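You operate a simulated robot arm through the tools that you are given. There is no shell and no other tool.

The job below is to be done with a simulated robot arm. You get a single attempt, and the scene is never put back.

TASK
Vent and switch off the rig; put valve 1 and the plug back.
Fine: air to 0 before the contact slide is drawn back, power off before the plug; purple tray and grey tray. Set down upright: what you pick out, square plug.
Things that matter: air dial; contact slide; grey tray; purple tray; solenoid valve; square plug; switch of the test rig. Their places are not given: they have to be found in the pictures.

It is judged by the outcome, as a careful person would: the job done as asked, and still so three seconds after it is handed in. It fails if anything else is knocked over, pushed out of place, dropped, spilled or broken.

THE ROBOT
A 6-joint arm with a two-finger parallel gripper, fixed in place. Base frame: the origin is on the floor under the middle of its stand, x ahead of it, y to its left, z up; the work surface is at about z = 0.744. Units: m, degrees, N and s.
With the tool pointing down near the work surface it reaches from about 0.3 to 0.66 m from the base axis. Its first joint turns from -115.0 to 115.0 degrees. Payload 3.43 kg.
The tool frame sits at the grasp point between the pads (the TCP): z along the fingers, y along the line on which they close. The tips reach 0.034 m beyond it. The gripper opens to 0.128 m. The fingers are 0.024 m wide and 0.012 m thick; the gripper's body (0.048 by 0.13 m) begins 0.096 m behind the TCP.
Orientation is told as [roll, pitch, yaw] about the base's x, y, z axes, in that order, counted from this pose: with the fingers straight down and closing along the base's y, the tool's x points along the base's -x, its y along +y and its z along -z.

THE INTERFACE
- The arm moves only by the tool apply_moves. Its argument "series" is a list of rows, each a list of 7 numbers: the shift along the tool's x, y, z in units of 20 mm (1.0 is 20 mm), then the turn, a rotation vector about the tool's x, y, z in units of 4 degrees (1.0 is 4 degrees), then the finger opening in m, from 0 to 0.128. In form: [[x, y, z, rx, ry, rz, hand], ...]. A call has 1 to 20 rows; each row shifts and turns the commanded pose from where the row before left it, along the tool's axes as they then stand. A call with a number of a shift or a turn outside -1 to 1 is refused whole. A row lasts 0.2 s, in which the tool goes at most 0.05 m and 8.6 degrees; a call with a longer step from one row to the next is refused whole, and so is a gripper value outside its range. A pose out of reach is approached as far as the arm can. The call stops where the force on the tool passes 90 N (or 10 N more than at its start, if that is more) or the arm is blocked; 0.2 s more then pass. The fingers move at their own pace (about 0.153 m/s each) and stop on an object; they squeeze with about 40 N. The grip force told is the motor's: it shows also when the fingers shut on nothing. Time passes only in rows, and 0.2 s behind the last, so rows that do not move let the fingers close. It gives the time, the measured TCP pose, the force on the tool (base axes), the opening and the grip force at its end, in the units of the frame above (readings bear some noise), with the torque about the TCP (base axes, N m) and any sound that the robot's microphone picked up, and new pictures: "views" is both (left out), scene, wrist or none.
- Cameras (640 x 400 px; columns grow to the right, rows downward): "scene" is fixed at [0.05, 0.4997, 1.5002]; the picture's right is [-0.37, -0.93, 0.00], its down [-0.71, 0.28, -0.65] and it looks along [0.61, -0.24, -0.76] (base axes); focal length 369 px, centre (320, 200). "wrist" rides on the gripper at [0.076, -0.011, -0.16] in the tool frame; the picture's right is [0.15, 0.99, 0.00], its down [-0.88, 0.13, -0.46] and it looks along [-0.45, 0.07, 0.89] (tool axes); focal length 234 px, centre (320, 200).
- raise_lower(by): slides the trunk up (or, below 0, down) by that many m; the arm rides with it, the base frame stays. It gives what a move gives, with no picture.
- probe_pixels(camera, pixels): for up to 12 pixels [column, row] of the newest picture of that camera ("zoom" is the newest enlarged one), the place [x, y, z] in the base frame of the surface seen there, good to about 0.003 m. It takes no simulated time.
- enlarge(camera, box): a new picture of the part [left, top, right, bottom] of that camera's present view, enlarged. It takes no simulated time.
- finish_job(): hands the job in; it is judged then, once.

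Open the gripper and draw the arm clear of the work before you hand the job in, unless the task says otherwise.

The tools are called after "Request:" by a JSON object that holds its "fn" and its "kwargs". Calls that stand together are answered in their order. apply_moves: Moves the arm, as the interface text tells. Its arguments: {"type":"object","properties":{"series":{"type":"array"},"views":{"type":"string","enum":["both","scene","wrist","none"]}},"required":["series"]} The other tools are called the same way: raise_lower (by) moves the trunk up or down; probe_pixels (camera, pixels) gives the place of the surface under pixels of a picture; enlarge (camera, box) takes an enlarged picture of a part of a camera's view; finish_job () hands the job in.

At the start:

```text
clock: 0.0
eef_pos: [0.4277, 0.1147, 1.0888]
tcp_rot: [0.0, 0.0, 0.0]
contact_force: [0.7, 0.3, 0.7]
moment: [-0.03, -0.02, 0.0]
grip_width: 0.1282
gripper_force: 0.0
trunk travel left (down, up): [-0.8, 0.19]
```

scene: 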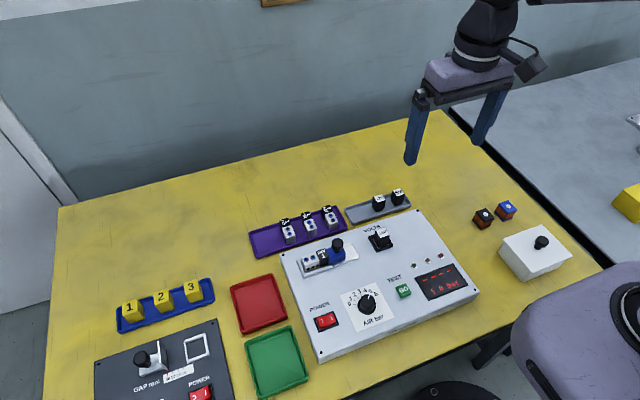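
wrist: 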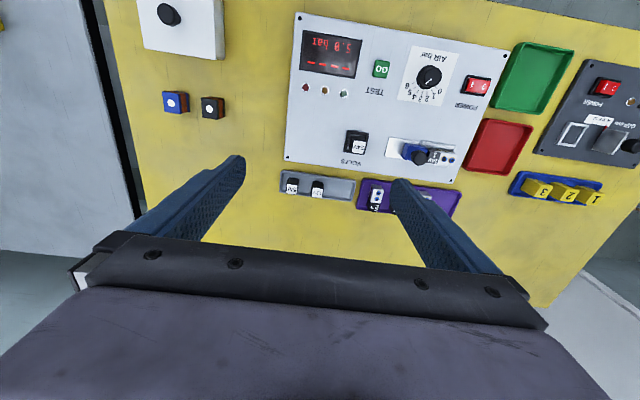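

I'll look closely at the rig first: it is the grey-white panel around (370,280) in the scene picture, with purple and grey trays behind it.

Request:
{"fn": "enlarge", "kwargs": {"camera": "scene", "box": [240, 180, 400, 280]}}

Request:
{"fn": "enlarge", "kwargs": {"camera": "scene", "box": [290, 260, 482, 380]}}

Request:
{"fn": "enlarge", "kwargs": {"camera": "wrist", "box": [270, 10, 520, 220]}}

```text
4.00 times, centred on (320, 230) of scene
```

zoom: 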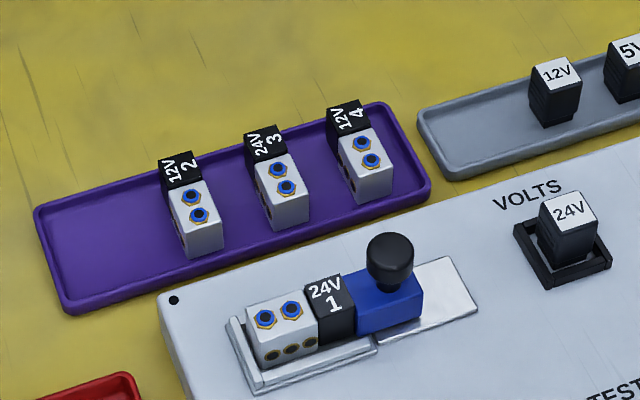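

```text
3.33 times, centred on (386, 320) of scene
```

zoom: 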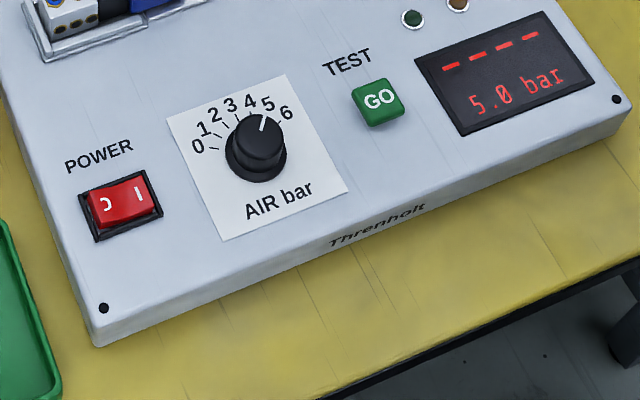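

```text
1.90 times, centred on (395, 115) of wrist
```

zoom: 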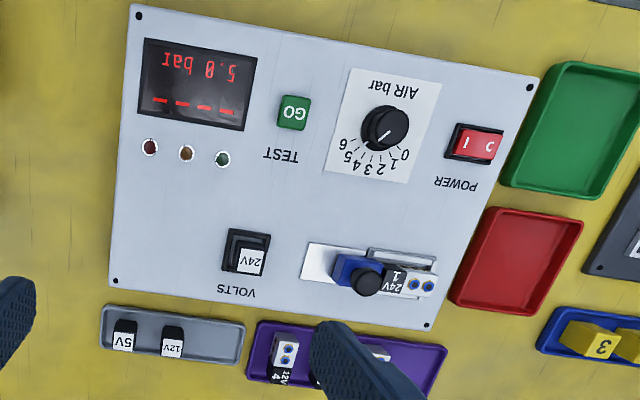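

The dial points at 5 bar, the rig is powered, valve 1 sits in the nest with the blue slide against it, and the 24V plug is in the VOLTS socket. I'll probe rig points for places.

Request:
{"fn": "probe_pixels", "kwargs": {"camera": "zoom", "pixels": [[138, 15], [530, 88], [428, 324], [115, 281], [388, 125], [378, 140], [404, 156], [344, 144], [467, 143], [488, 147], [246, 262], [245, 240]]}}

Request:
{"fn": "probe_pixels", "kwargs": {"camera": "zoom", "pixels": [[366, 283], [345, 270], [397, 275], [413, 283], [430, 285], [310, 260], [430, 255], [440, 290], [380, 300], [425, 305], [122, 343], [172, 347]]}}

```text
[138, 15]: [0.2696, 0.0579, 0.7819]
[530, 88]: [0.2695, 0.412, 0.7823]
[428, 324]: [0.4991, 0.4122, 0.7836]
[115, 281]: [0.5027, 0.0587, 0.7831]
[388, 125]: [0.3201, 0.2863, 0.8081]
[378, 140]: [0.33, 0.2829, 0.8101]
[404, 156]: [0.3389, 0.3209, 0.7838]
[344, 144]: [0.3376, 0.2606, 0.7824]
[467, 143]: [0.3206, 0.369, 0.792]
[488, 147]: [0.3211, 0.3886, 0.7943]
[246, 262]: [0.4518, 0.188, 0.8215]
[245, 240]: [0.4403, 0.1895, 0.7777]
```

```text
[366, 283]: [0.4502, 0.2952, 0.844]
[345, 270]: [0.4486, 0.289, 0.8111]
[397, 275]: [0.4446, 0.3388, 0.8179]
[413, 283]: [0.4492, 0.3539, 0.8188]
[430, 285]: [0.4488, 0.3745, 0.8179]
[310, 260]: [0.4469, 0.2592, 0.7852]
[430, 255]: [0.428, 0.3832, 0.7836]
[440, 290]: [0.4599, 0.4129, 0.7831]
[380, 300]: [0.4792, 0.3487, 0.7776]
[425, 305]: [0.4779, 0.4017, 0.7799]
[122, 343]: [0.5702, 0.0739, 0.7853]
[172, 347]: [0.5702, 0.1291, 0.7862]
```

The rig is square to the base axes (x 0.27–0.50, y 0.06–0.41, top z≈0.783). I'll zoom in on the dial and switch in the wrist view to measure the scale angles.

Request:
{"fn": "enlarge", "kwargs": {"camera": "wrist", "box": [384, 40, 512, 120]}}

```text
5.00 times, centred on (448, 80) of wrist
```

zoom: 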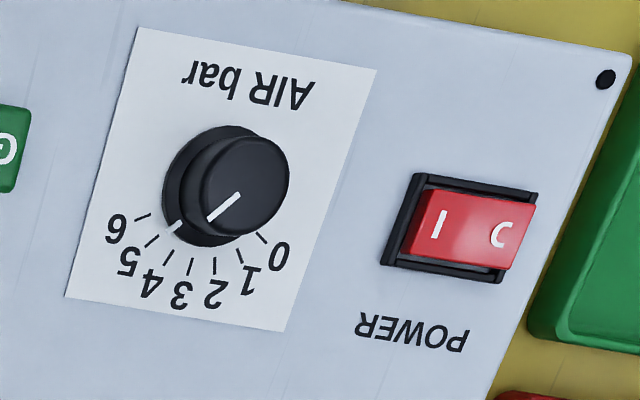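

The dial pointer is clear; I'll probe the tick marks, the knob and the switch to work out centre and angles.

Request:
{"fn": "probe_pixels", "kwargs": {"camera": "zoom", "pixels": [[262, 238], [240, 257], [214, 266], [190, 266], [168, 258], [152, 241], [142, 217], [176, 226], [245, 140], [285, 185], [210, 218], [235, 228]]}}

Request:
{"fn": "probe_pixels", "kwargs": {"camera": "zoom", "pixels": [[440, 222], [500, 236], [415, 180], [535, 200], [385, 262], [500, 280], [420, 205], [525, 225], [138, 30], [376, 70], [285, 330], [66, 296]]}}

```text
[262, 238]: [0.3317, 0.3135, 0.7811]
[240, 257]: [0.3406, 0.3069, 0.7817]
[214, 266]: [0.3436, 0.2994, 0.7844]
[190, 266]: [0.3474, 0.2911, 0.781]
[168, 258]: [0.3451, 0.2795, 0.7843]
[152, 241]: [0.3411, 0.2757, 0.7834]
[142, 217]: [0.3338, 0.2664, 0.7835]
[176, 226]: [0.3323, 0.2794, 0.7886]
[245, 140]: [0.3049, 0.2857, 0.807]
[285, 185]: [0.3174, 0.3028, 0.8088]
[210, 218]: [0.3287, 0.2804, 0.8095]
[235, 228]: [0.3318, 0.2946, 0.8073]
```

```text
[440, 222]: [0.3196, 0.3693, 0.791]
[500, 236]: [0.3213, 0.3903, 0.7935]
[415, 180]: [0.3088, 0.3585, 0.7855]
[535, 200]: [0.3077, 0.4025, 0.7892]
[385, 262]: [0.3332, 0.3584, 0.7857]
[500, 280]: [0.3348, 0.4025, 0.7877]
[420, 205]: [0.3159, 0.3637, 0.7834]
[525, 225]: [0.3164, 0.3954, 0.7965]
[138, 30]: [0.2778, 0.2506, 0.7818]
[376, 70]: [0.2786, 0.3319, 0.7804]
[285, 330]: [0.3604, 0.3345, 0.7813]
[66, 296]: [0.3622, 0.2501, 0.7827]
```

Dial centre ≈ (0.320, 0.291), scale 20° per bar, with tick 3 straight ahead (+x), so 5→0 is about +100° about base z. I'll move above the dial at a safe height and look.

Request:
{"fn": "apply_moves", "kwargs": {"series": [[0.54, 0.88, 0.8, 0, 0, 0, 0.128], [0.54, 0.88, 0.8, 0, 0, 0, 0.128], [0.54, 0.88, 0.8, 0, 0, 0, 0.128], [0.54, 0.88, 0.8, 0, 0, 0, 0.128], [0.54, 0.88, 0.8, 0, 0, 0, 0.128], [0.54, 0.88, 0.8, 0, 0, 0, 0.1], [0.54, 0.88, 0.8, 0, 0, 0, 0.07], [0.54, 0.88, 0.8, 0, 0, 0, 0.07], [0.54, 0.88, 0.8, 0, 0, 0, 0.07], [0.54, 0.88, 0.8, 0, 0, 0, 0.07], [0, 0, 0, 0, 0, 0, 0.07]]}}

```text
clock: 2.4
eef_pos: [0.3197, 0.2927, 0.9286]
tcp_rot: [0.0, -0.1, 0.0]
contact_force: [-1.0, -0.6, 1.2]
moment: [0.02, 0.0, -0.02]
grip_width: 0.07
gripper_force: 0.0
trunk travel left (down, up): [-0.8, 0.19]
```

scene: 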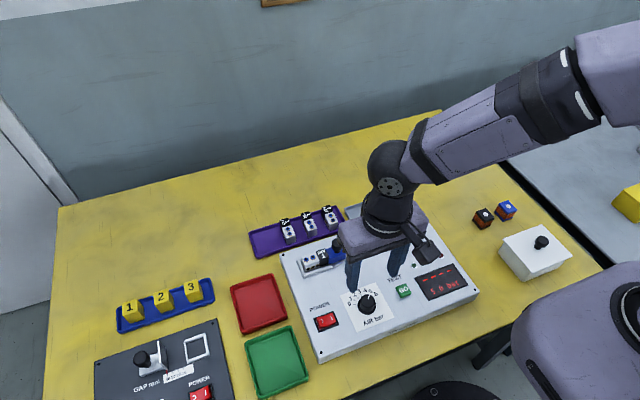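
wrist: 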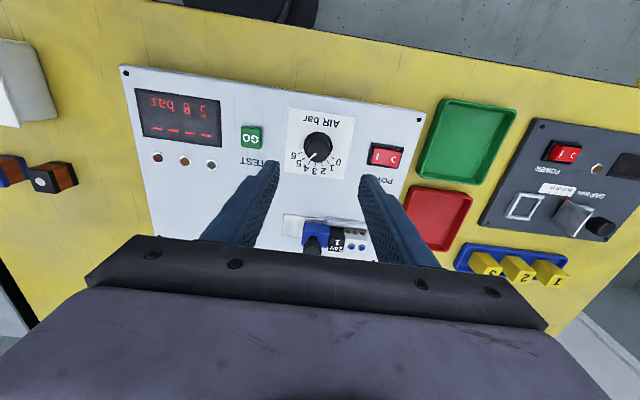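

The dial sits between the fingers at (318,147) in the wrist picture. I'll zoom to measure its centre precisely.

Request:
{"fn": "enlarge", "kwargs": {"camera": "wrist", "box": [278, 100, 358, 190]}}

```text
4.44 times, centred on (318, 145) of wrist
```

zoom: 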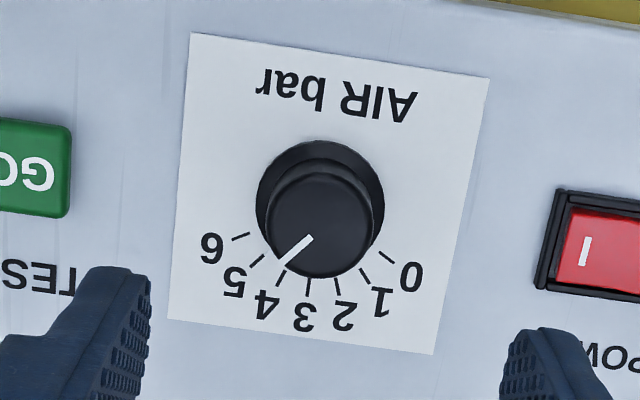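

Request:
{"fn": "probe_pixels", "kwargs": {"camera": "zoom", "pixels": [[270, 225], [367, 230], [320, 183], [312, 270], [318, 225], [285, 262], [310, 238], [260, 190], [382, 205], [320, 143], [345, 260], [290, 190]]}}

```text
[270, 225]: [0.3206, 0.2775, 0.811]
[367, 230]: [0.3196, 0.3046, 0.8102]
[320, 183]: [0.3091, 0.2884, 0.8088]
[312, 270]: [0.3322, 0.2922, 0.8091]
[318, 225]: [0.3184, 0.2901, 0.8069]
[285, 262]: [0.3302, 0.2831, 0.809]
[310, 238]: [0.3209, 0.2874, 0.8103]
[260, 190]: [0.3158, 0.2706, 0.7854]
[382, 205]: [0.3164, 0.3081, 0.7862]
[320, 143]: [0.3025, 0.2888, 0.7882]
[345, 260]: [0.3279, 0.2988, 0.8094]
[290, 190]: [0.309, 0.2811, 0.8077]
```

The knob is a 28 mm cylinder (z 0.789–0.809) at about (0.320, 0.291). I'll turn the tool to yaw −50° above it first and check the pose.

Request:
{"fn": "apply_moves", "kwargs": {"series": [[0, 0, 0, 0, 0, 1, 0.06], [0, 0, 0, 0, 0, 1, 0.06], [0, 0, 0, 0, 0, 1, 0.06], [0, 0, 0, 0, 0, 1, 0.06], [0, 0, 0, 0, 0, 1, 0.06], [0, 0, 0, 0, 0, 1, 0.06], [0, 0, 0, 0, 0, 1, 0.06], [0, 0, 0, 0, 0, 1, 0.06], [0, 0, 0, 0, 0, 1, 0.06], [0, 0, 0, 0, 0, 1, 0.06], [0, 0, 0, 0, 0, 1, 0.06], [0, 0, 0, 0, 0, 1, 0.06], [0, 0, 0, 0, 0, 0.5, 0.06], [0, 0, 0, 0, 0, 0, 0.06]]}}

```text
clock: 5.4
eef_pos: [0.3195, 0.2904, 0.9275]
tcp_rot: [0.1, 0.1, -50.0]
contact_force: [-0.5, 0.1, -0.3]
moment: [0.02, -0.02, -0.01]
grip_width: 0.06
gripper_force: 0.0
trunk travel left (down, up): [-0.8, 0.19]
```

scene: 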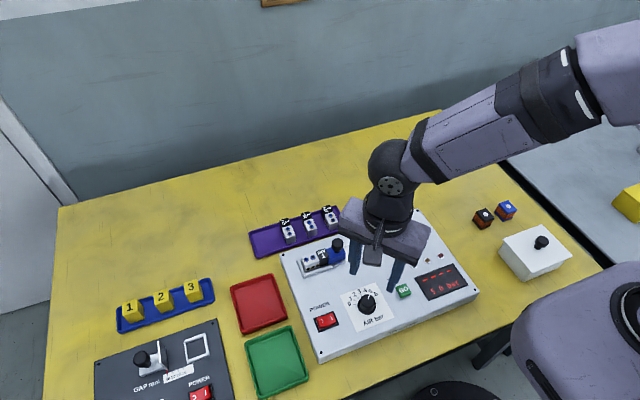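
wrist: 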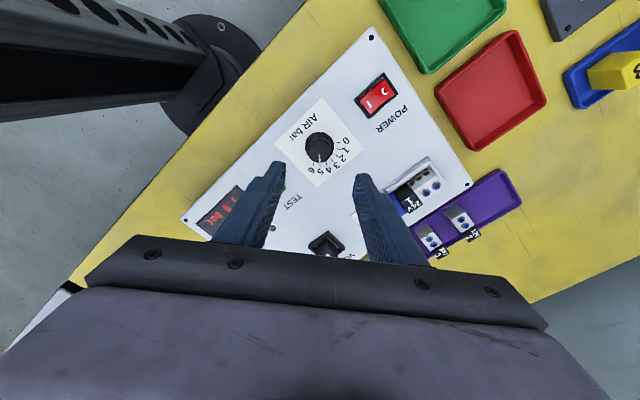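

Pose is correct at yaw −50° over the knob. I'll descend to z≈0.826 (tips just above the dial flange) and then close on the knob.

Request:
{"fn": "apply_moves", "kwargs": {"series": [[0, 0, 1, 0, 0, 0, 0.06], [0, 0, 1, 0, 0, 0, 0.06], [0, 0, 1, 0, 0, 0, 0.06], [0, 0, 1, 0, 0, 0, 0.06], [0, 0, 0.6, 0, 0, 0, 0.06], [0, 0, 0.45, 0, 0, 0, 0.06], [0, 0, 0, 0, 0, 0, 0.06], [0, 0, 0, 0, 0, 0, 0.0], [0, 0, 0, 0, 0, 0, 0.0], [0, 0, 0, 0, 0, 0, 0.0]]}}

```text
clock: 7.6
eef_pos: [0.3202, 0.2901, 0.8277]
tcp_rot: [-0.1, 0.0, -50.1]
contact_force: [-0.6, -0.1, -0.8]
moment: [0.21, 0.03, 0.0]
grip_width: 0.0293
gripper_force: 45.4
trunk travel left (down, up): [-0.8, 0.19]
```

scene: 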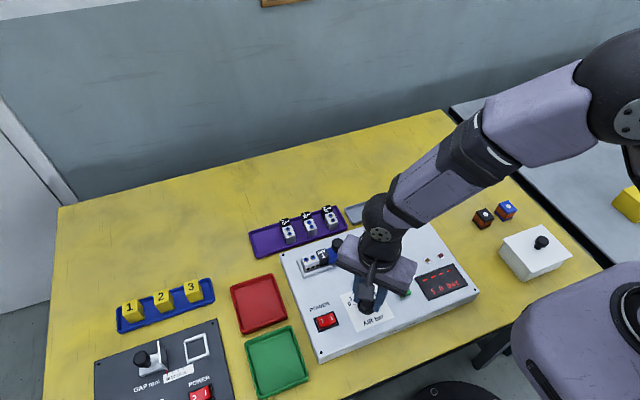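
wrist: 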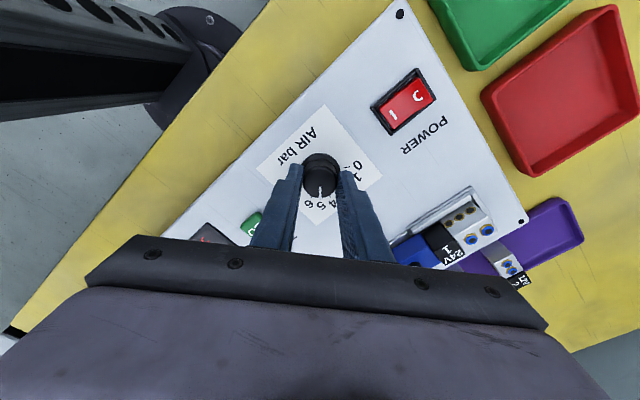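

The knob is gripped (29 mm, 45 N). I'll turn it −rz (base +z) by 40° first and check the display.

Request:
{"fn": "apply_moves", "kwargs": {"series": [[0, 0, 0, 0, 0, -1, 0.0], [0, 0, 0, 0, 0, -1, 0.0], [0, 0, 0, 0, 0, -1, 0.0], [0, 0, 0, 0, 0, -1, 0.0], [0, 0, 0, 0, 0, -1, 0.0], [0, 0, 0, 0, 0, -1, 0.0], [0, 0, 0, 0, 0, -1, 0.0], [0, 0, 0, 0, 0, -1, 0.0], [0, 0, 0, 0, 0, -1, 0.0], [0, 0, 0, 0, 0, -1, 0.0], [0, 0, 0, 0, 0, 0, 0.0]]}}

Request:
{"fn": "enlarge", "kwargs": {"camera": "scene", "box": [300, 250, 480, 362]}}

```text
clock: 10.0
eef_pos: [0.3191, 0.2897, 0.8283]
tcp_rot: [0.1, 0.0, -9.8]
contact_force: [6.8, -6.4, 11.7]
moment: [-0.12, -0.21, -0.01]
grip_width: 0.0292
gripper_force: 45.2
trunk travel left (down, up): [-0.8, 0.19]
```

scene: 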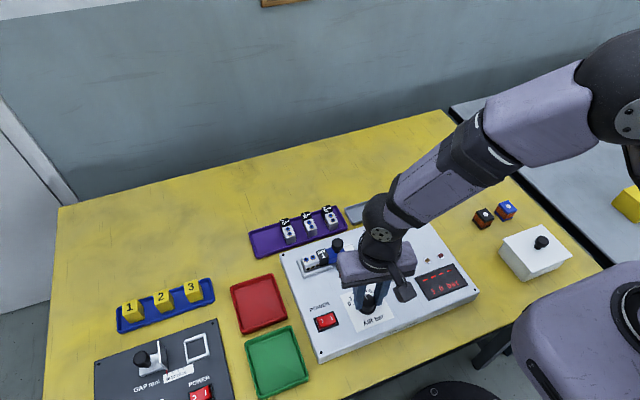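
wrist: 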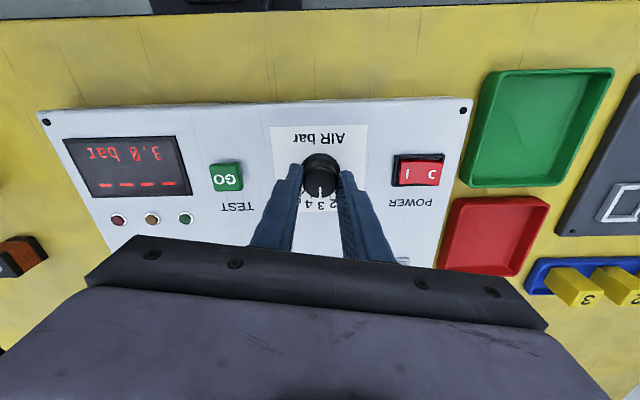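

```text
3.56 times, centred on (390, 306) of scene
```

zoom: 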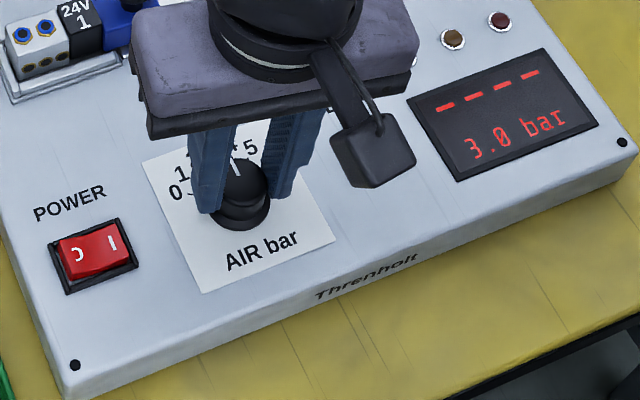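

The display reads 3.0 bar, confirming 20° per bar. I'll turn another 60° to reach 0.

Request:
{"fn": "apply_moves", "kwargs": {"series": [[0, 0, 0, 0, 0, -1, 0.0], [0, 0, 0, 0, 0, -1, 0.0], [0, 0, 0, 0, 0, -1, 0.0], [0, 0, 0, 0, 0, -1, 0.0], [0, 0, 0, 0, 0, -1, 0.0], [0, 0, 0, 0, 0, -1, 0.0], [0, 0, 0, 0, 0, -1, 0.0], [0, 0, 0, 0, 0, -1, 0.0], [0, 0, 0, 0, 0, -1, 0.0], [0, 0, 0, 0, 0, -1, 0.0], [0, 0, 0, 0, 0, -1, 0.0], [0, 0, 0, 0, 0, -1, 0.0], [0, 0, 0, 0, 0, -1, 0.0], [0, 0, 0, 0, 0, -1, 0.0], [0, 0, 0, 0, 0, -1, 0.0], [0, 0, 0, 0, 0, 0, 0.0]]}}

Request:
{"fn": "enlarge", "kwargs": {"camera": "scene", "box": [300, 250, 480, 362]}}

```text
clock: 13.4
eef_pos: [0.3198, 0.289, 0.829]
tcp_rot: [0.1, -0.2, 50.0]
contact_force: [6.2, -8.1, 11.1]
moment: [0.54, -0.88, -0.44]
grip_width: 0.0292
gripper_force: 44.8
trunk travel left (down, up): [-0.8, 0.19]
```

scene: 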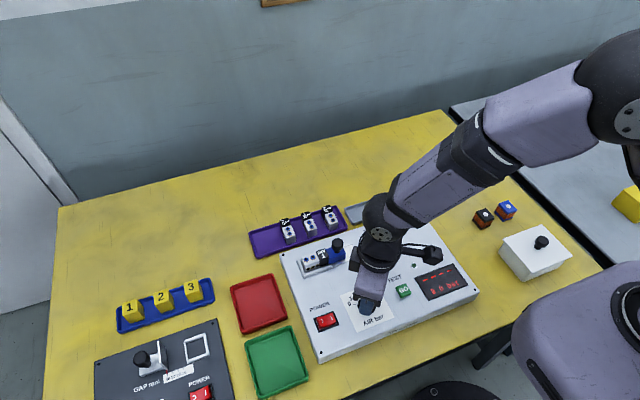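
wrist: 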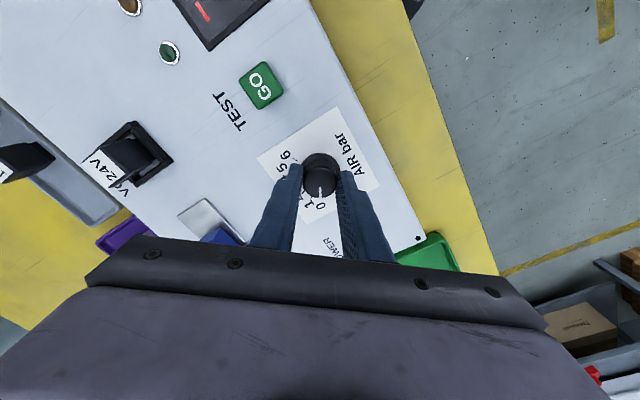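

```text
3.56 times, centred on (390, 306) of scene
```

zoom: 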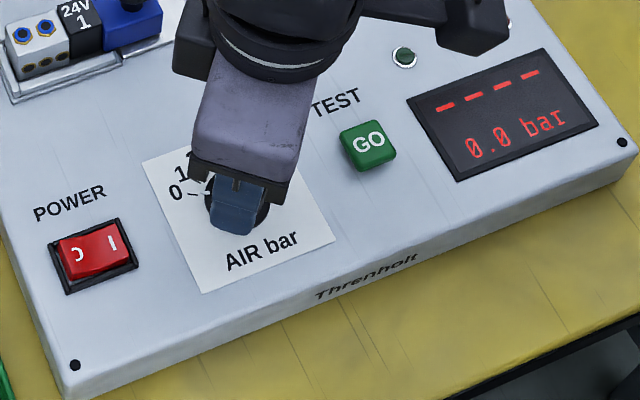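

The display reads 0.0 bar with the pointer at 0. I'll release the knob, rise straight up, and check it stays at 0.

Request:
{"fn": "apply_moves", "kwargs": {"series": [[0, 0, 0, 0, 0, 0, 0.06], [0, 0, 0, 0, 0, 0, 0.06], [0, 0, -1, 0, 0, 0, 0.06], [0, 0, -1, 0, 0, 0, 0.06], [0, 0, -1, 0, 0, 0, 0.06], [0, 0, -1, 0, 0, 0, 0.06], [0, 0, -1, 0, 0, 0, 0.06], [0, 0, 0, 0, 0, 1, 0.06], [0, 0, 0, 0, 0, 1, 0.06], [0, 0, 0, 0, 0, 1, 0.06], [0, 0, 0, 0, 0, 1, 0.06], [0, 0, 0, 0, 0, 1, 0.06], [0, 0, 0, 0, 0, 1, 0.03], [0, 0, 0, 0, 0, 1, 0.0], [0, 0, 0, 0, 0, 1, 0.0], [0, 0, 0, 0, 0, 1, 0.0], [0, 0, 0, 0, 0, 1, 0.0], [0, 0, 0, 0, 0, 1, 0.0], [0, 0, 0, 0, 0, 1, 0.0], [0, 0, 0, 0, 0, 0.5, 0.0], [0, 0, 0, 0, 0, 0, 0.0]]}}

```text
refused: the rows must be a list of 1 to 20 entries
```

The call had 21 rows; I'll drop one and resend the release, rise and turn back to yaw 0.

Request:
{"fn": "apply_moves", "kwargs": {"series": [[0, 0, 0, 0, 0, 0, 0.06], [0, 0, 0, 0, 0, 0, 0.06], [0, 0, -1, 0, 0, 0, 0.06], [0, 0, -1, 0, 0, 0, 0.06], [0, 0, -1, 0, 0, 0, 0.06], [0, 0, -1, 0, 0, 0, 0.06], [0, 0, -1, 0, 0, 1, 0.06], [0, 0, 0, 0, 0, 1, 0.06], [0, 0, 0, 0, 0, 1, 0.06], [0, 0, 0, 0, 0, 1, 0.06], [0, 0, 0, 0, 0, 1, 0.06], [0, 0, 0, 0, 0, 1, 0.03], [0, 0, 0, 0, 0, 1, 0.0], [0, 0, 0, 0, 0, 1, 0.0], [0, 0, 0, 0, 0, 1, 0.0], [0, 0, 0, 0, 0, 1, 0.0], [0, 0, 0, 0, 0, 1, 0.0], [0, 0, 0, 0, 0, 1, 0.0], [0, 0, 0, 0, 0, 0.5, 0.0], [0, 0, 0, 0, 0, 0, 0.0]]}}

Request:
{"fn": "enlarge", "kwargs": {"camera": "scene", "box": [300, 250, 480, 362]}}

Request:
{"fn": "enlarge", "kwargs": {"camera": "wrist", "box": [270, 90, 430, 190]}}

```text
clock: 17.6
eef_pos: [0.3197, 0.2918, 0.9288]
tcp_rot: [0.0, 0.0, 0.0]
contact_force: [-0.4, -0.1, -0.5]
moment: [0.02, 0.02, 0.01]
grip_width: 0.0003
gripper_force: 33.5
trunk travel left (down, up): [-0.8, 0.19]
```

scene: 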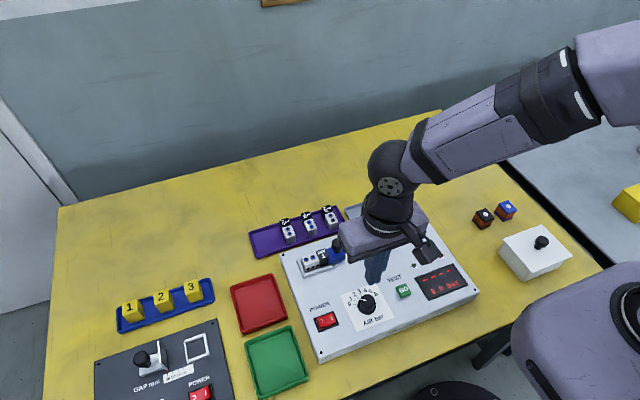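
wrist: 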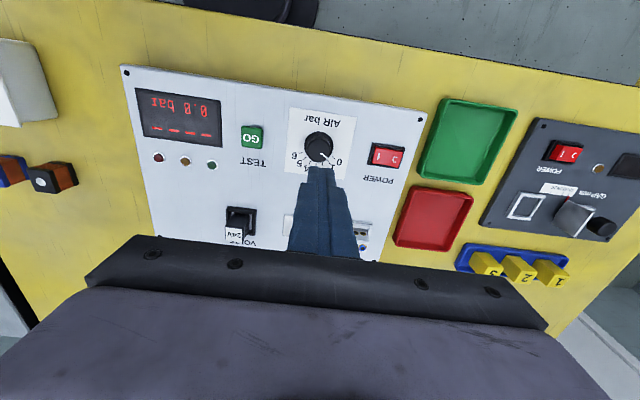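

```text
3.56 times, centred on (390, 306) of scene
```

zoom: 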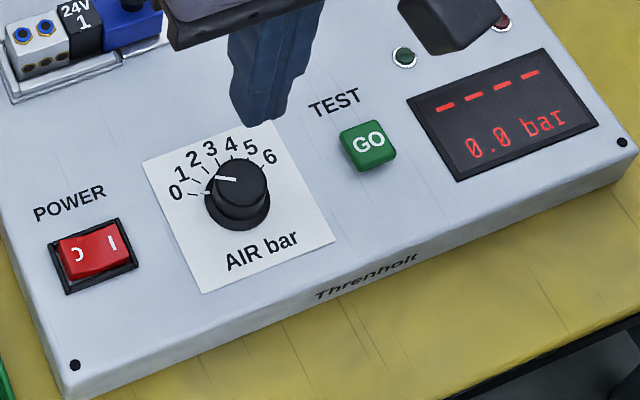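

```text
4.00 times, centred on (350, 140) of wrist
```

zoom: 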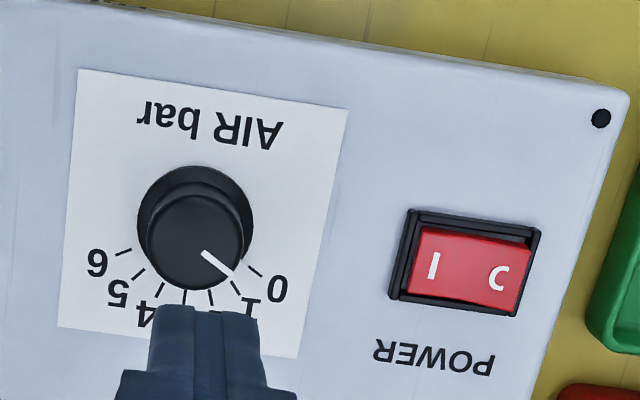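

Display stays at 0.0 bar after release. I'll probe the pointer line to confirm its angle, plus the rocker surfaces for the press.

Request:
{"fn": "probe_pixels", "kwargs": {"camera": "zoom", "pixels": [[203, 253], [234, 281], [195, 235], [420, 250], [440, 285], [515, 250], [523, 275], [513, 295], [480, 265], [538, 240], [405, 220], [505, 312]]}}

Request:
{"fn": "enlarge", "kwargs": {"camera": "wrist", "box": [294, 120, 358, 180]}}

```text
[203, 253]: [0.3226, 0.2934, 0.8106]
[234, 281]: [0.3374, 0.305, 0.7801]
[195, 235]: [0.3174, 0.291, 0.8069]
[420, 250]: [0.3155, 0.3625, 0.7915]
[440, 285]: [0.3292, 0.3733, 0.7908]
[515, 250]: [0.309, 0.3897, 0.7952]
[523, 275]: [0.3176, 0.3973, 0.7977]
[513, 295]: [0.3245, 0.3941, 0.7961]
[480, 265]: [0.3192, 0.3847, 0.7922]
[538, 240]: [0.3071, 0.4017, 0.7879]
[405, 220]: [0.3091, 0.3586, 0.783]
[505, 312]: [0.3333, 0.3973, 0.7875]
```

```text
6.67 times, centred on (326, 150) of wrist
```

zoom: 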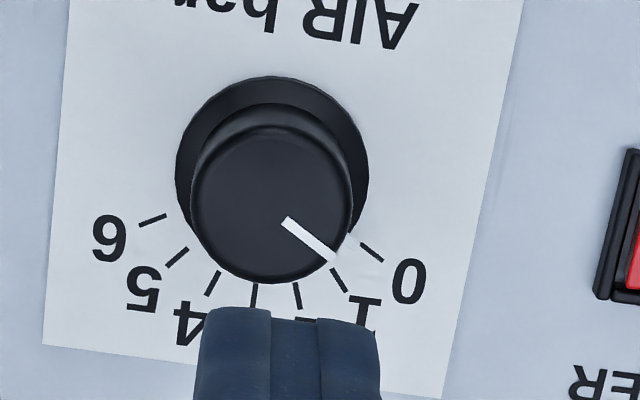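

The pointer is parallel to the 0 tick, so air is vented. Next I'll bring the closed fingertips over the raised "O" end of the rocker (x 0.320, y 0.397, top z≈0.797).

Request:
{"fn": "apply_moves", "kwargs": {"series": [[0, 0.9, 0, 0, 0, 0, 0.0], [0, 0.9, 0, 0, 0, 0, 0.0], [0, 0.9, 0, 0, 0, 0, 0.0], [0, 0.9, 0, 0, 0, 0, 0.0], [0, 0.9, 0, 0, 0, 0, 0.0], [0, 0.83, 0, 0, 0, 0, 0.0], [0, 0, 1, 0, 0, 0, 0.0], [0, 0, 1, 0, 0, 0, 0.0], [0, 0, 1, 0, 0, 0, 0.0], [0, 0, 1, 0, 0, 0, 0.0], [0, 0, 0.3, 0, 0, 0, 0.0], [0, 0, 0, 0, 0, 0, 0.0]]}}

Request:
{"fn": "enlarge", "kwargs": {"camera": "scene", "box": [290, 270, 418, 350]}}

```text
clock: 20.2
eef_pos: [0.3189, 0.3963, 0.8409]
tcp_rot: [0.0, 0.0, 0.0]
contact_force: [-0.5, 0.3, 0.5]
moment: [-0.01, 0.02, -0.01]
grip_width: 0.0
gripper_force: 32.9
trunk travel left (down, up): [-0.8, 0.19]
```

scene: 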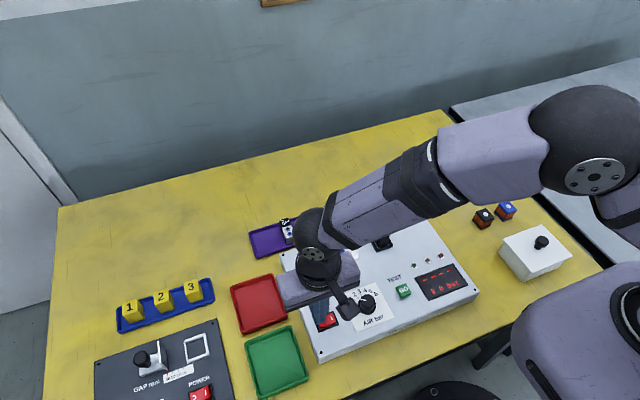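
wrist: 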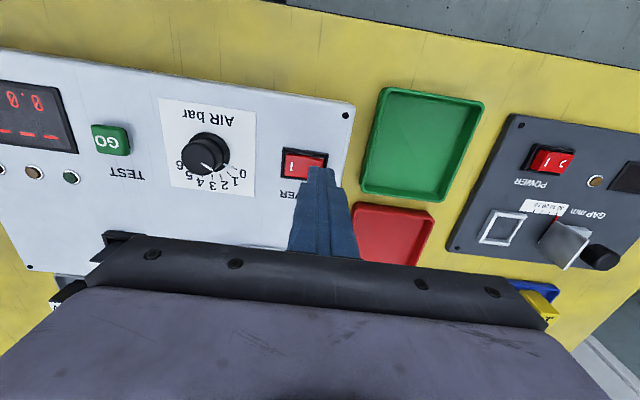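

```text
5.00 times, centred on (354, 310) of scene
```

zoom: 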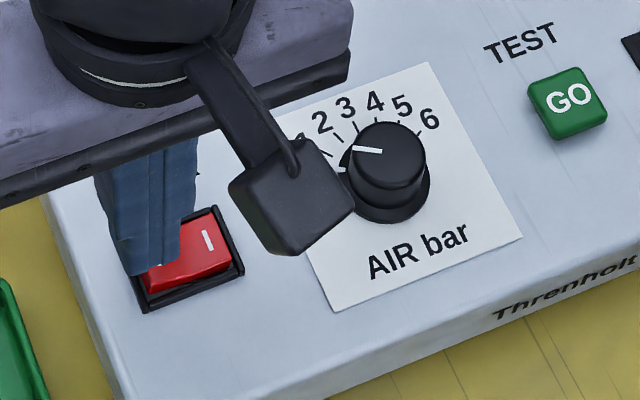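

The tips are 10 mm above the O end of the rocker. I'll press down slowly in small steps.

Request:
{"fn": "apply_moves", "kwargs": {"series": [[0, 0, 0.25, 0, 0, 0, 0.0], [0, 0, 0.2, 0, 0, 0, 0.0], [0, 0, 0.1, 0, 0, 0, 0.0], [0, 0, 0.1, 0, 0, 0, 0.0], [0, 0, 0.1, 0, 0, 0, 0.0], [0, 0, 0.05, 0, 0, 0, 0.0], [0, 0, 0, 0, 0, 0, 0.0]]}}

Request:
{"fn": "enlarge", "kwargs": {"camera": "scene", "box": [290, 250, 482, 370]}}

```text
clock: 21.8
eef_pos: [0.319, 0.3972, 0.8252]
tcp_rot: [0.0, -0.1, 0.0]
contact_force: [2.0, 1.1, -0.2]
moment: [-0.02, 0.02, 0.02]
grip_width: 0.0003
gripper_force: 32.7
trunk travel left (down, up): [-0.8, 0.19]
```

scene: 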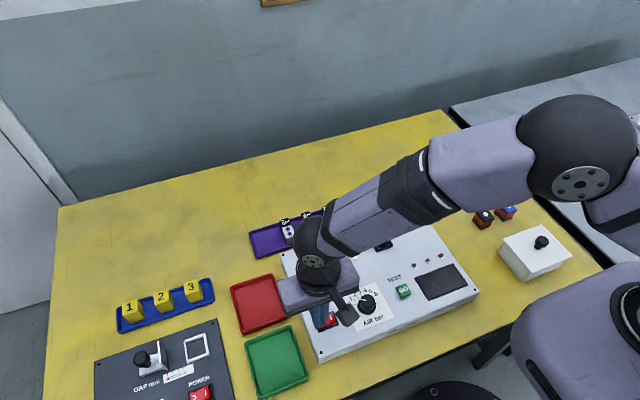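
wrist: 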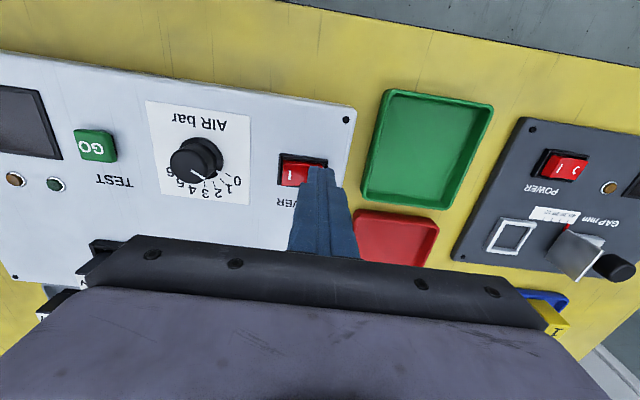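

```text
3.33 times, centred on (386, 310) of scene
```

zoom: 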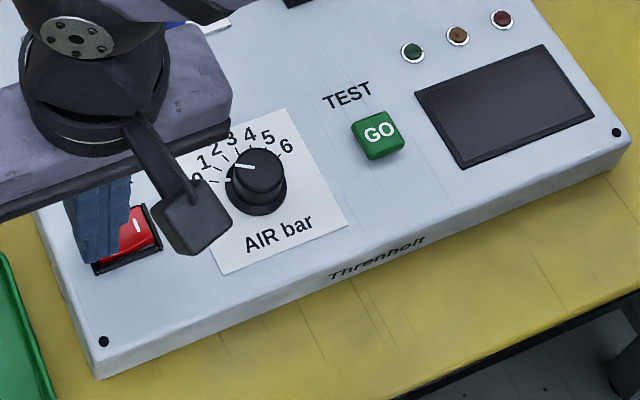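

The display is dark, so the rig is off. I'll rise, then go above the valve nest and slide for a close look.

Request:
{"fn": "apply_moves", "kwargs": {"series": [[0, 0, -1, 0, 0, 0, 0.0], [0, 0, -1, 0, 0, 0, 0.0], [0, 0, -1, 0, 0, 0, 0.0], [0, 0, -1, 0, 0, 0, 0.0], [0, 0, -1, 0, 0, 0, 0.05], [0, 0, -1, 0, 0, 0, 0.09], [-1, -0.5, 0, 0, 0, 0, 0.09], [-1, -0.5, 0, 0, 0, 0, 0.09], [-1, -0.5, 0, 0, 0, 0, 0.09], [-1, -0.5, 0, 0, 0, 0, 0.09], [-1, -0.5, 0, 0, 0, 0, 0.09], [-1, -0.5, 0, 0, 0, 0, 0.09], [-0.5, 0, 0, 0, 0, 0, 0.09], [0, 0, 0, 0, 0, 0, 0.09]]}}

Request:
{"fn": "enlarge", "kwargs": {"camera": "wrist", "box": [220, 90, 420, 215]}}

```text
clock: 24.8
eef_pos: [0.45, 0.3377, 0.9456]
tcp_rot: [0.1, 0.0, 0.0]
contact_force: [0.9, 1.0, 0.4]
moment: [-0.01, 0.02, 0.01]
grip_width: 0.0899
gripper_force: 0.1
trunk travel left (down, up): [-0.8, 0.19]
```

scene: 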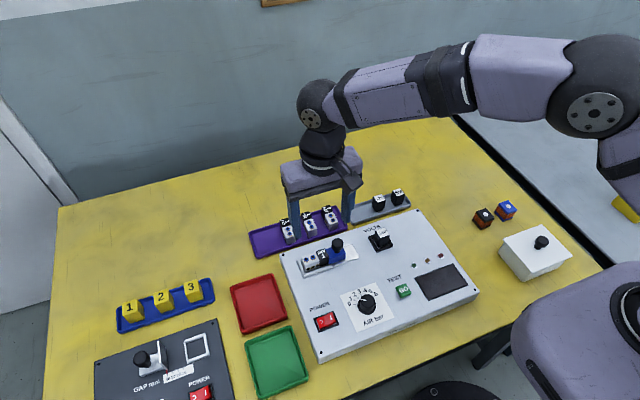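
wrist: 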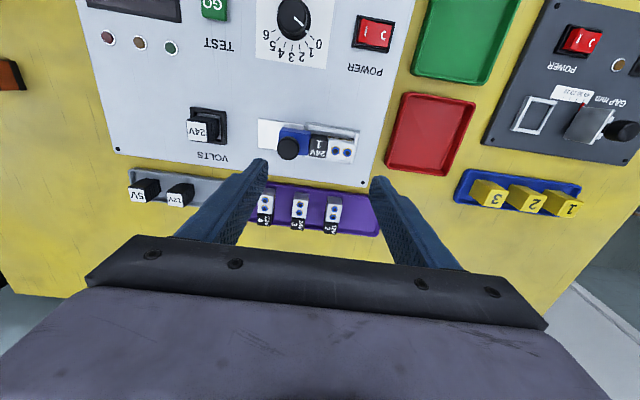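

```text
3.20 times, centred on (320, 152) of wrist
```

zoom: 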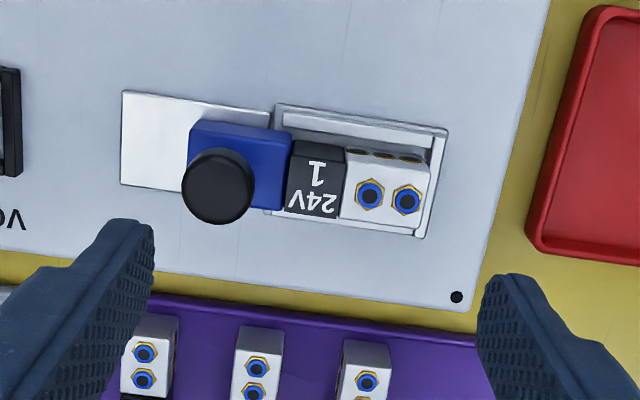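

The display is still dark. Now I'll probe the slide, knob, valve and nest geometry.

Request:
{"fn": "probe_pixels", "kwargs": {"camera": "zoom", "pixels": [[218, 175], [185, 185], [253, 190], [215, 218], [215, 152], [240, 135], [285, 150], [270, 195], [195, 130], [125, 95], [123, 180], [300, 165]]}}

Request:
{"fn": "probe_pixels", "kwargs": {"camera": "zoom", "pixels": [[315, 180], [290, 200], [335, 205], [345, 175], [385, 175], [425, 185], [415, 222], [350, 215], [385, 125], [442, 135], [425, 235], [385, 153]]}}

```text
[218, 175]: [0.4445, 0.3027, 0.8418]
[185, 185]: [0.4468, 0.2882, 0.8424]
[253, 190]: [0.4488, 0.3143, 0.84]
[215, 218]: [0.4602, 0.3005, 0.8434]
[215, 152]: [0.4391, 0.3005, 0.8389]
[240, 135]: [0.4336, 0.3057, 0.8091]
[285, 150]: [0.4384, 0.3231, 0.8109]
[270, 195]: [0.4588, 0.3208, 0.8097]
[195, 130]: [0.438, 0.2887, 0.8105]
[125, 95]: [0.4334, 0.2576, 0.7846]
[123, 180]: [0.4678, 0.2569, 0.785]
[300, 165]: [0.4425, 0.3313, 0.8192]
```

```text
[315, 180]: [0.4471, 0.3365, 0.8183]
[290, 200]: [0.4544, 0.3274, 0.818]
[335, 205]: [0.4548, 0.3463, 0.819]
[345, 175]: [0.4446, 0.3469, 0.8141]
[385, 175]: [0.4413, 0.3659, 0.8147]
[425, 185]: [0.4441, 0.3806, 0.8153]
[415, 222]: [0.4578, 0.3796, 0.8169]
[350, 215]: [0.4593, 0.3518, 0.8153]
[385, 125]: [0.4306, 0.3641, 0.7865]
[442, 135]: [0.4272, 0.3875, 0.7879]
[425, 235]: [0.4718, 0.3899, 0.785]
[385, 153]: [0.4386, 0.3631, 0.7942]
```

The slide knob centre is ≈(0.4495, 0.301), top z 0.843, with the valve at y 0.327–0.381 and the slide plate extending to y 0.257. I'll take the knob with tips at z≈0.827 (above the valve top 0.819), and close.

Request:
{"fn": "apply_moves", "kwargs": {"series": [[0, -0.9, 0, 0, 0, 0, 0.05], [0, -0.9, 0, 0, 0, 0, 0.05], [0, 0, 1, 0, 0, 0, 0.05], [0, 0, 1, 0, 0, 0, 0.05], [0, 0, 1, 0, 0, 0, 0.05], [0, 0, 0.6, 0, 0, 0, 0.05], [0, 0, 0.5, 0, 0, 0, 0.05], [0, 0, 0, 0, 0, 0, 0.05]]}}

Request:
{"fn": "enlarge", "kwargs": {"camera": "scene", "box": [270, 200, 398, 280]}}

Request:
{"fn": "enlarge", "kwargs": {"camera": "wrist", "box": [240, 100, 400, 200]}}

```text
clock: 26.6
eef_pos: [0.4499, 0.3023, 0.8631]
tcp_rot: [0.0, 0.0, 0.0]
contact_force: [0.7, 0.4, -0.3]
moment: [0.03, 0.02, -0.02]
grip_width: 0.0498
gripper_force: 0.0
trunk travel left (down, up): [-0.8, 0.19]
```

scene: 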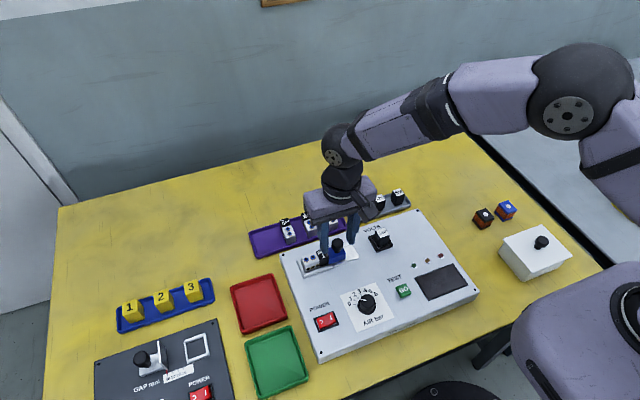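
wrist: 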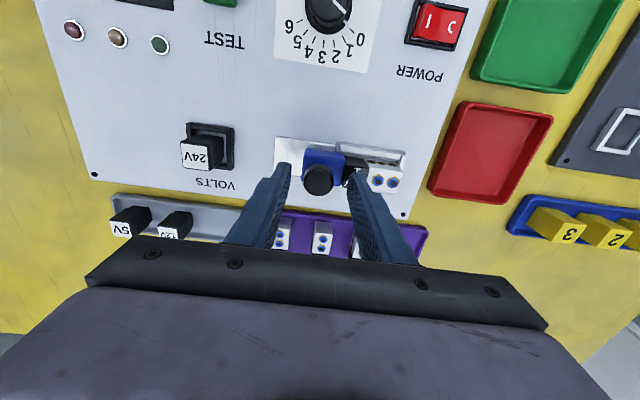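

```text
5.00 times, centred on (334, 240) of scene
```

zoom: 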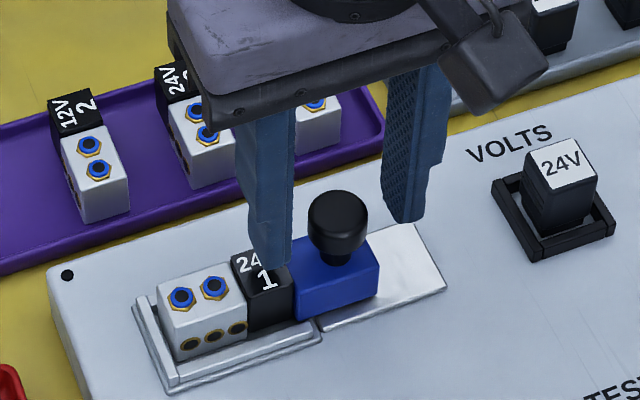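

```text
4.00 times, centred on (320, 150) of wrist
```

zoom: 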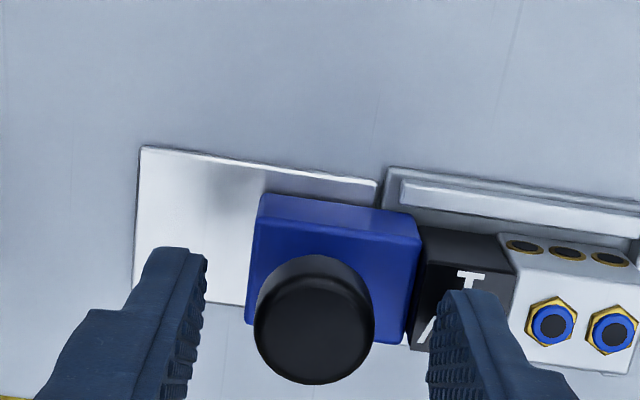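

The fingers straddle the knob with the tips clear above the valve. I'll go 2 mm lower, close, and draw back 16 mm in −y as a first pull.

Request:
{"fn": "apply_moves", "kwargs": {"series": [[0, 0, 0.1, 0, 0, 0, 0.05], [0, 0, 0, 0, 0, 0, 0.0], [0, 0, 0, 0, 0, 0, 0.0], [0, 0, 0, 0, 0, 0, 0.0], [0, -0.2, 0, 0, 0, 0, 0.0], [0, -0.2, 0, 0, 0, 0, 0.0], [0, -0.2, 0, 0, 0, 0, 0.0], [0, -0.2, 0, 0, 0, 0, 0.0], [0, 0, 0, 0, 0, 0, 0.0]]}}

Request:
{"fn": "enlarge", "kwargs": {"camera": "scene", "box": [270, 200, 398, 280]}}

```text
clock: 28.6
eef_pos: [0.4487, 0.2857, 0.8615]
tcp_rot: [0.0, 0.1, 0.1]
contact_force: [-1.0, 0.5, 1.7]
moment: [-0.32, -0.57, 0.05]
grip_width: 0.0251
gripper_force: 45.4
trunk travel left (down, up): [-0.8, 0.19]
```

scene: 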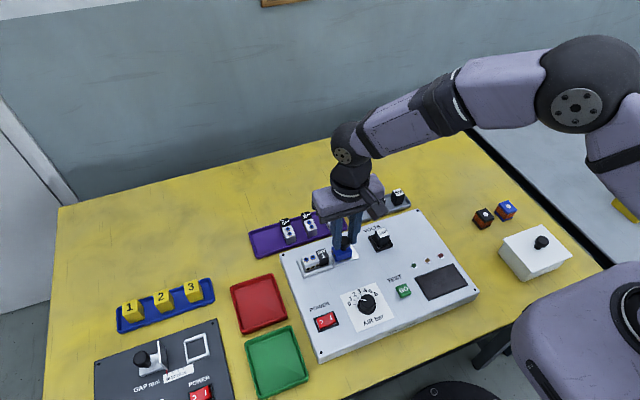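
wrist: 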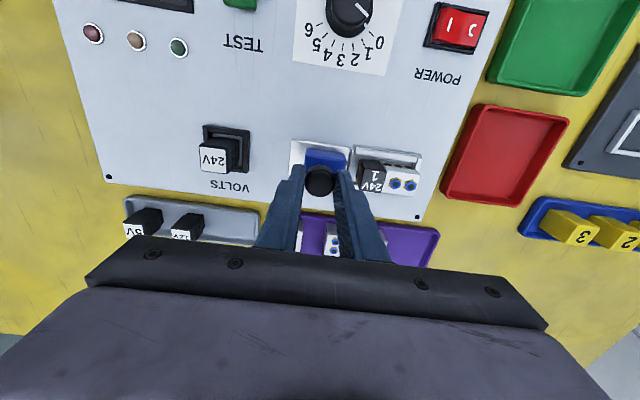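

```text
5.00 times, centred on (334, 240) of scene
```

zoom: 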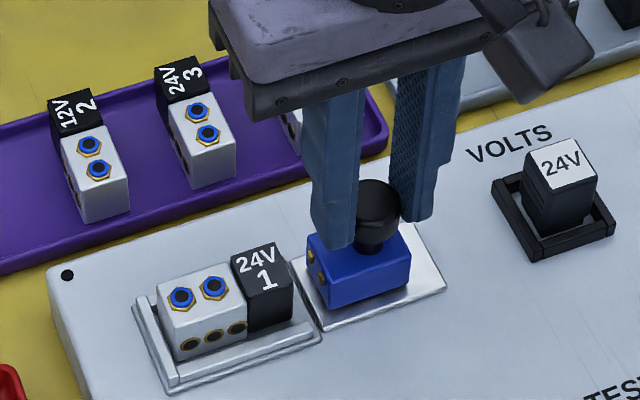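

The slide follows freely and the valve stayed put. I'll keep pulling in small steps toward the end stop.

Request:
{"fn": "apply_moves", "kwargs": {"series": [[0, -0.15, 0, 0, 0, 0, 0.0], [0, -0.15, 0, 0, 0, 0, 0.0], [0, -0.15, 0, 0, 0, 0, 0.0], [0, 0, 0, 0, 0, 0, 0.0]], "views": "scene"}}

Request:
{"fn": "enlarge", "kwargs": {"camera": "scene", "box": [270, 200, 398, 280]}}

```text
clock: 29.6
eef_pos: [0.4488, 0.2766, 0.8626]
tcp_rot: [0.1, 0.0, 0.0]
contact_force: [-1.2, -0.9, 7.4]
moment: [-0.4, 0.58, -0.02]
grip_width: 0.0252
gripper_force: 45.1
trunk travel left (down, up): [-0.8, 0.19]
```

scene: 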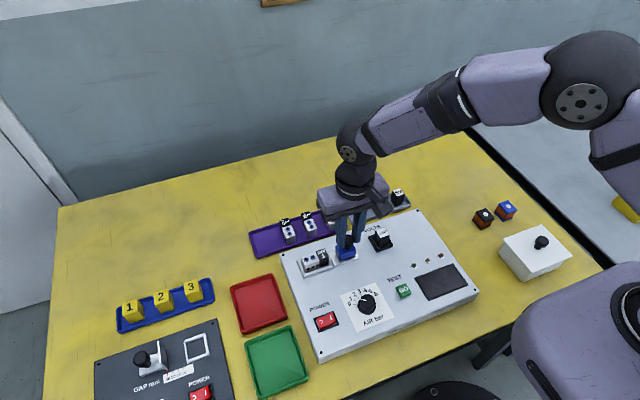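

```text
5.00 times, centred on (334, 240) of scene
```

zoom: 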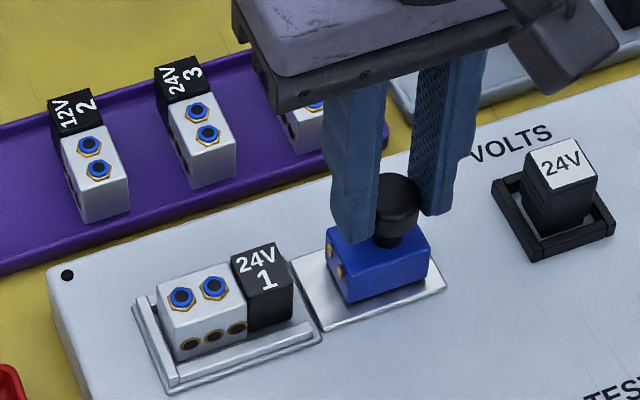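

About 25 mm drawn back with no stop yet; a few mm of plate remain. I'll continue in 2 mm steps watching the force.

Request:
{"fn": "apply_moves", "kwargs": {"series": [[0, -0.1, 0, 0, 0, 0, 0.0], [0, -0.1, 0, 0, 0, 0, 0.0], [0, 0, 0, 0, 0, 0, 0.0]], "views": "scene"}}

Request:
{"fn": "enlarge", "kwargs": {"camera": "scene", "box": [270, 200, 398, 280]}}

```text
clock: 30.4
eef_pos: [0.4496, 0.2756, 0.8612]
tcp_rot: [0.1, -0.1, 0.0]
contact_force: [-4.4, 16.3, 2.9]
moment: [0.36, 0.76, -0.03]
grip_width: 0.025
gripper_force: 44.7
trunk travel left (down, up): [-0.8, 0.19]
```

scene: 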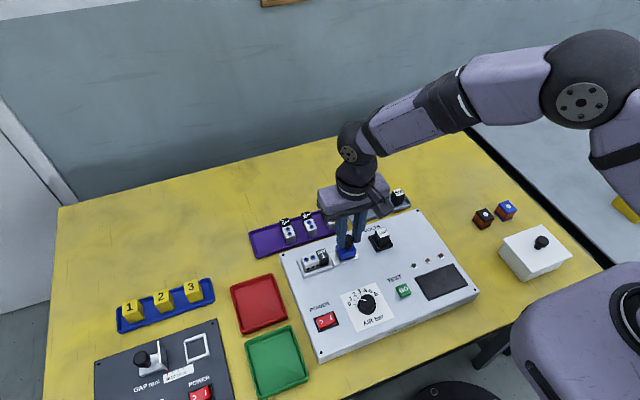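

```text
5.00 times, centred on (334, 240) of scene
```

zoom: 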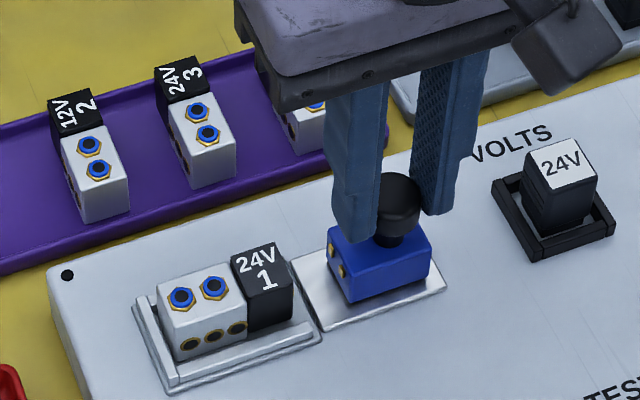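

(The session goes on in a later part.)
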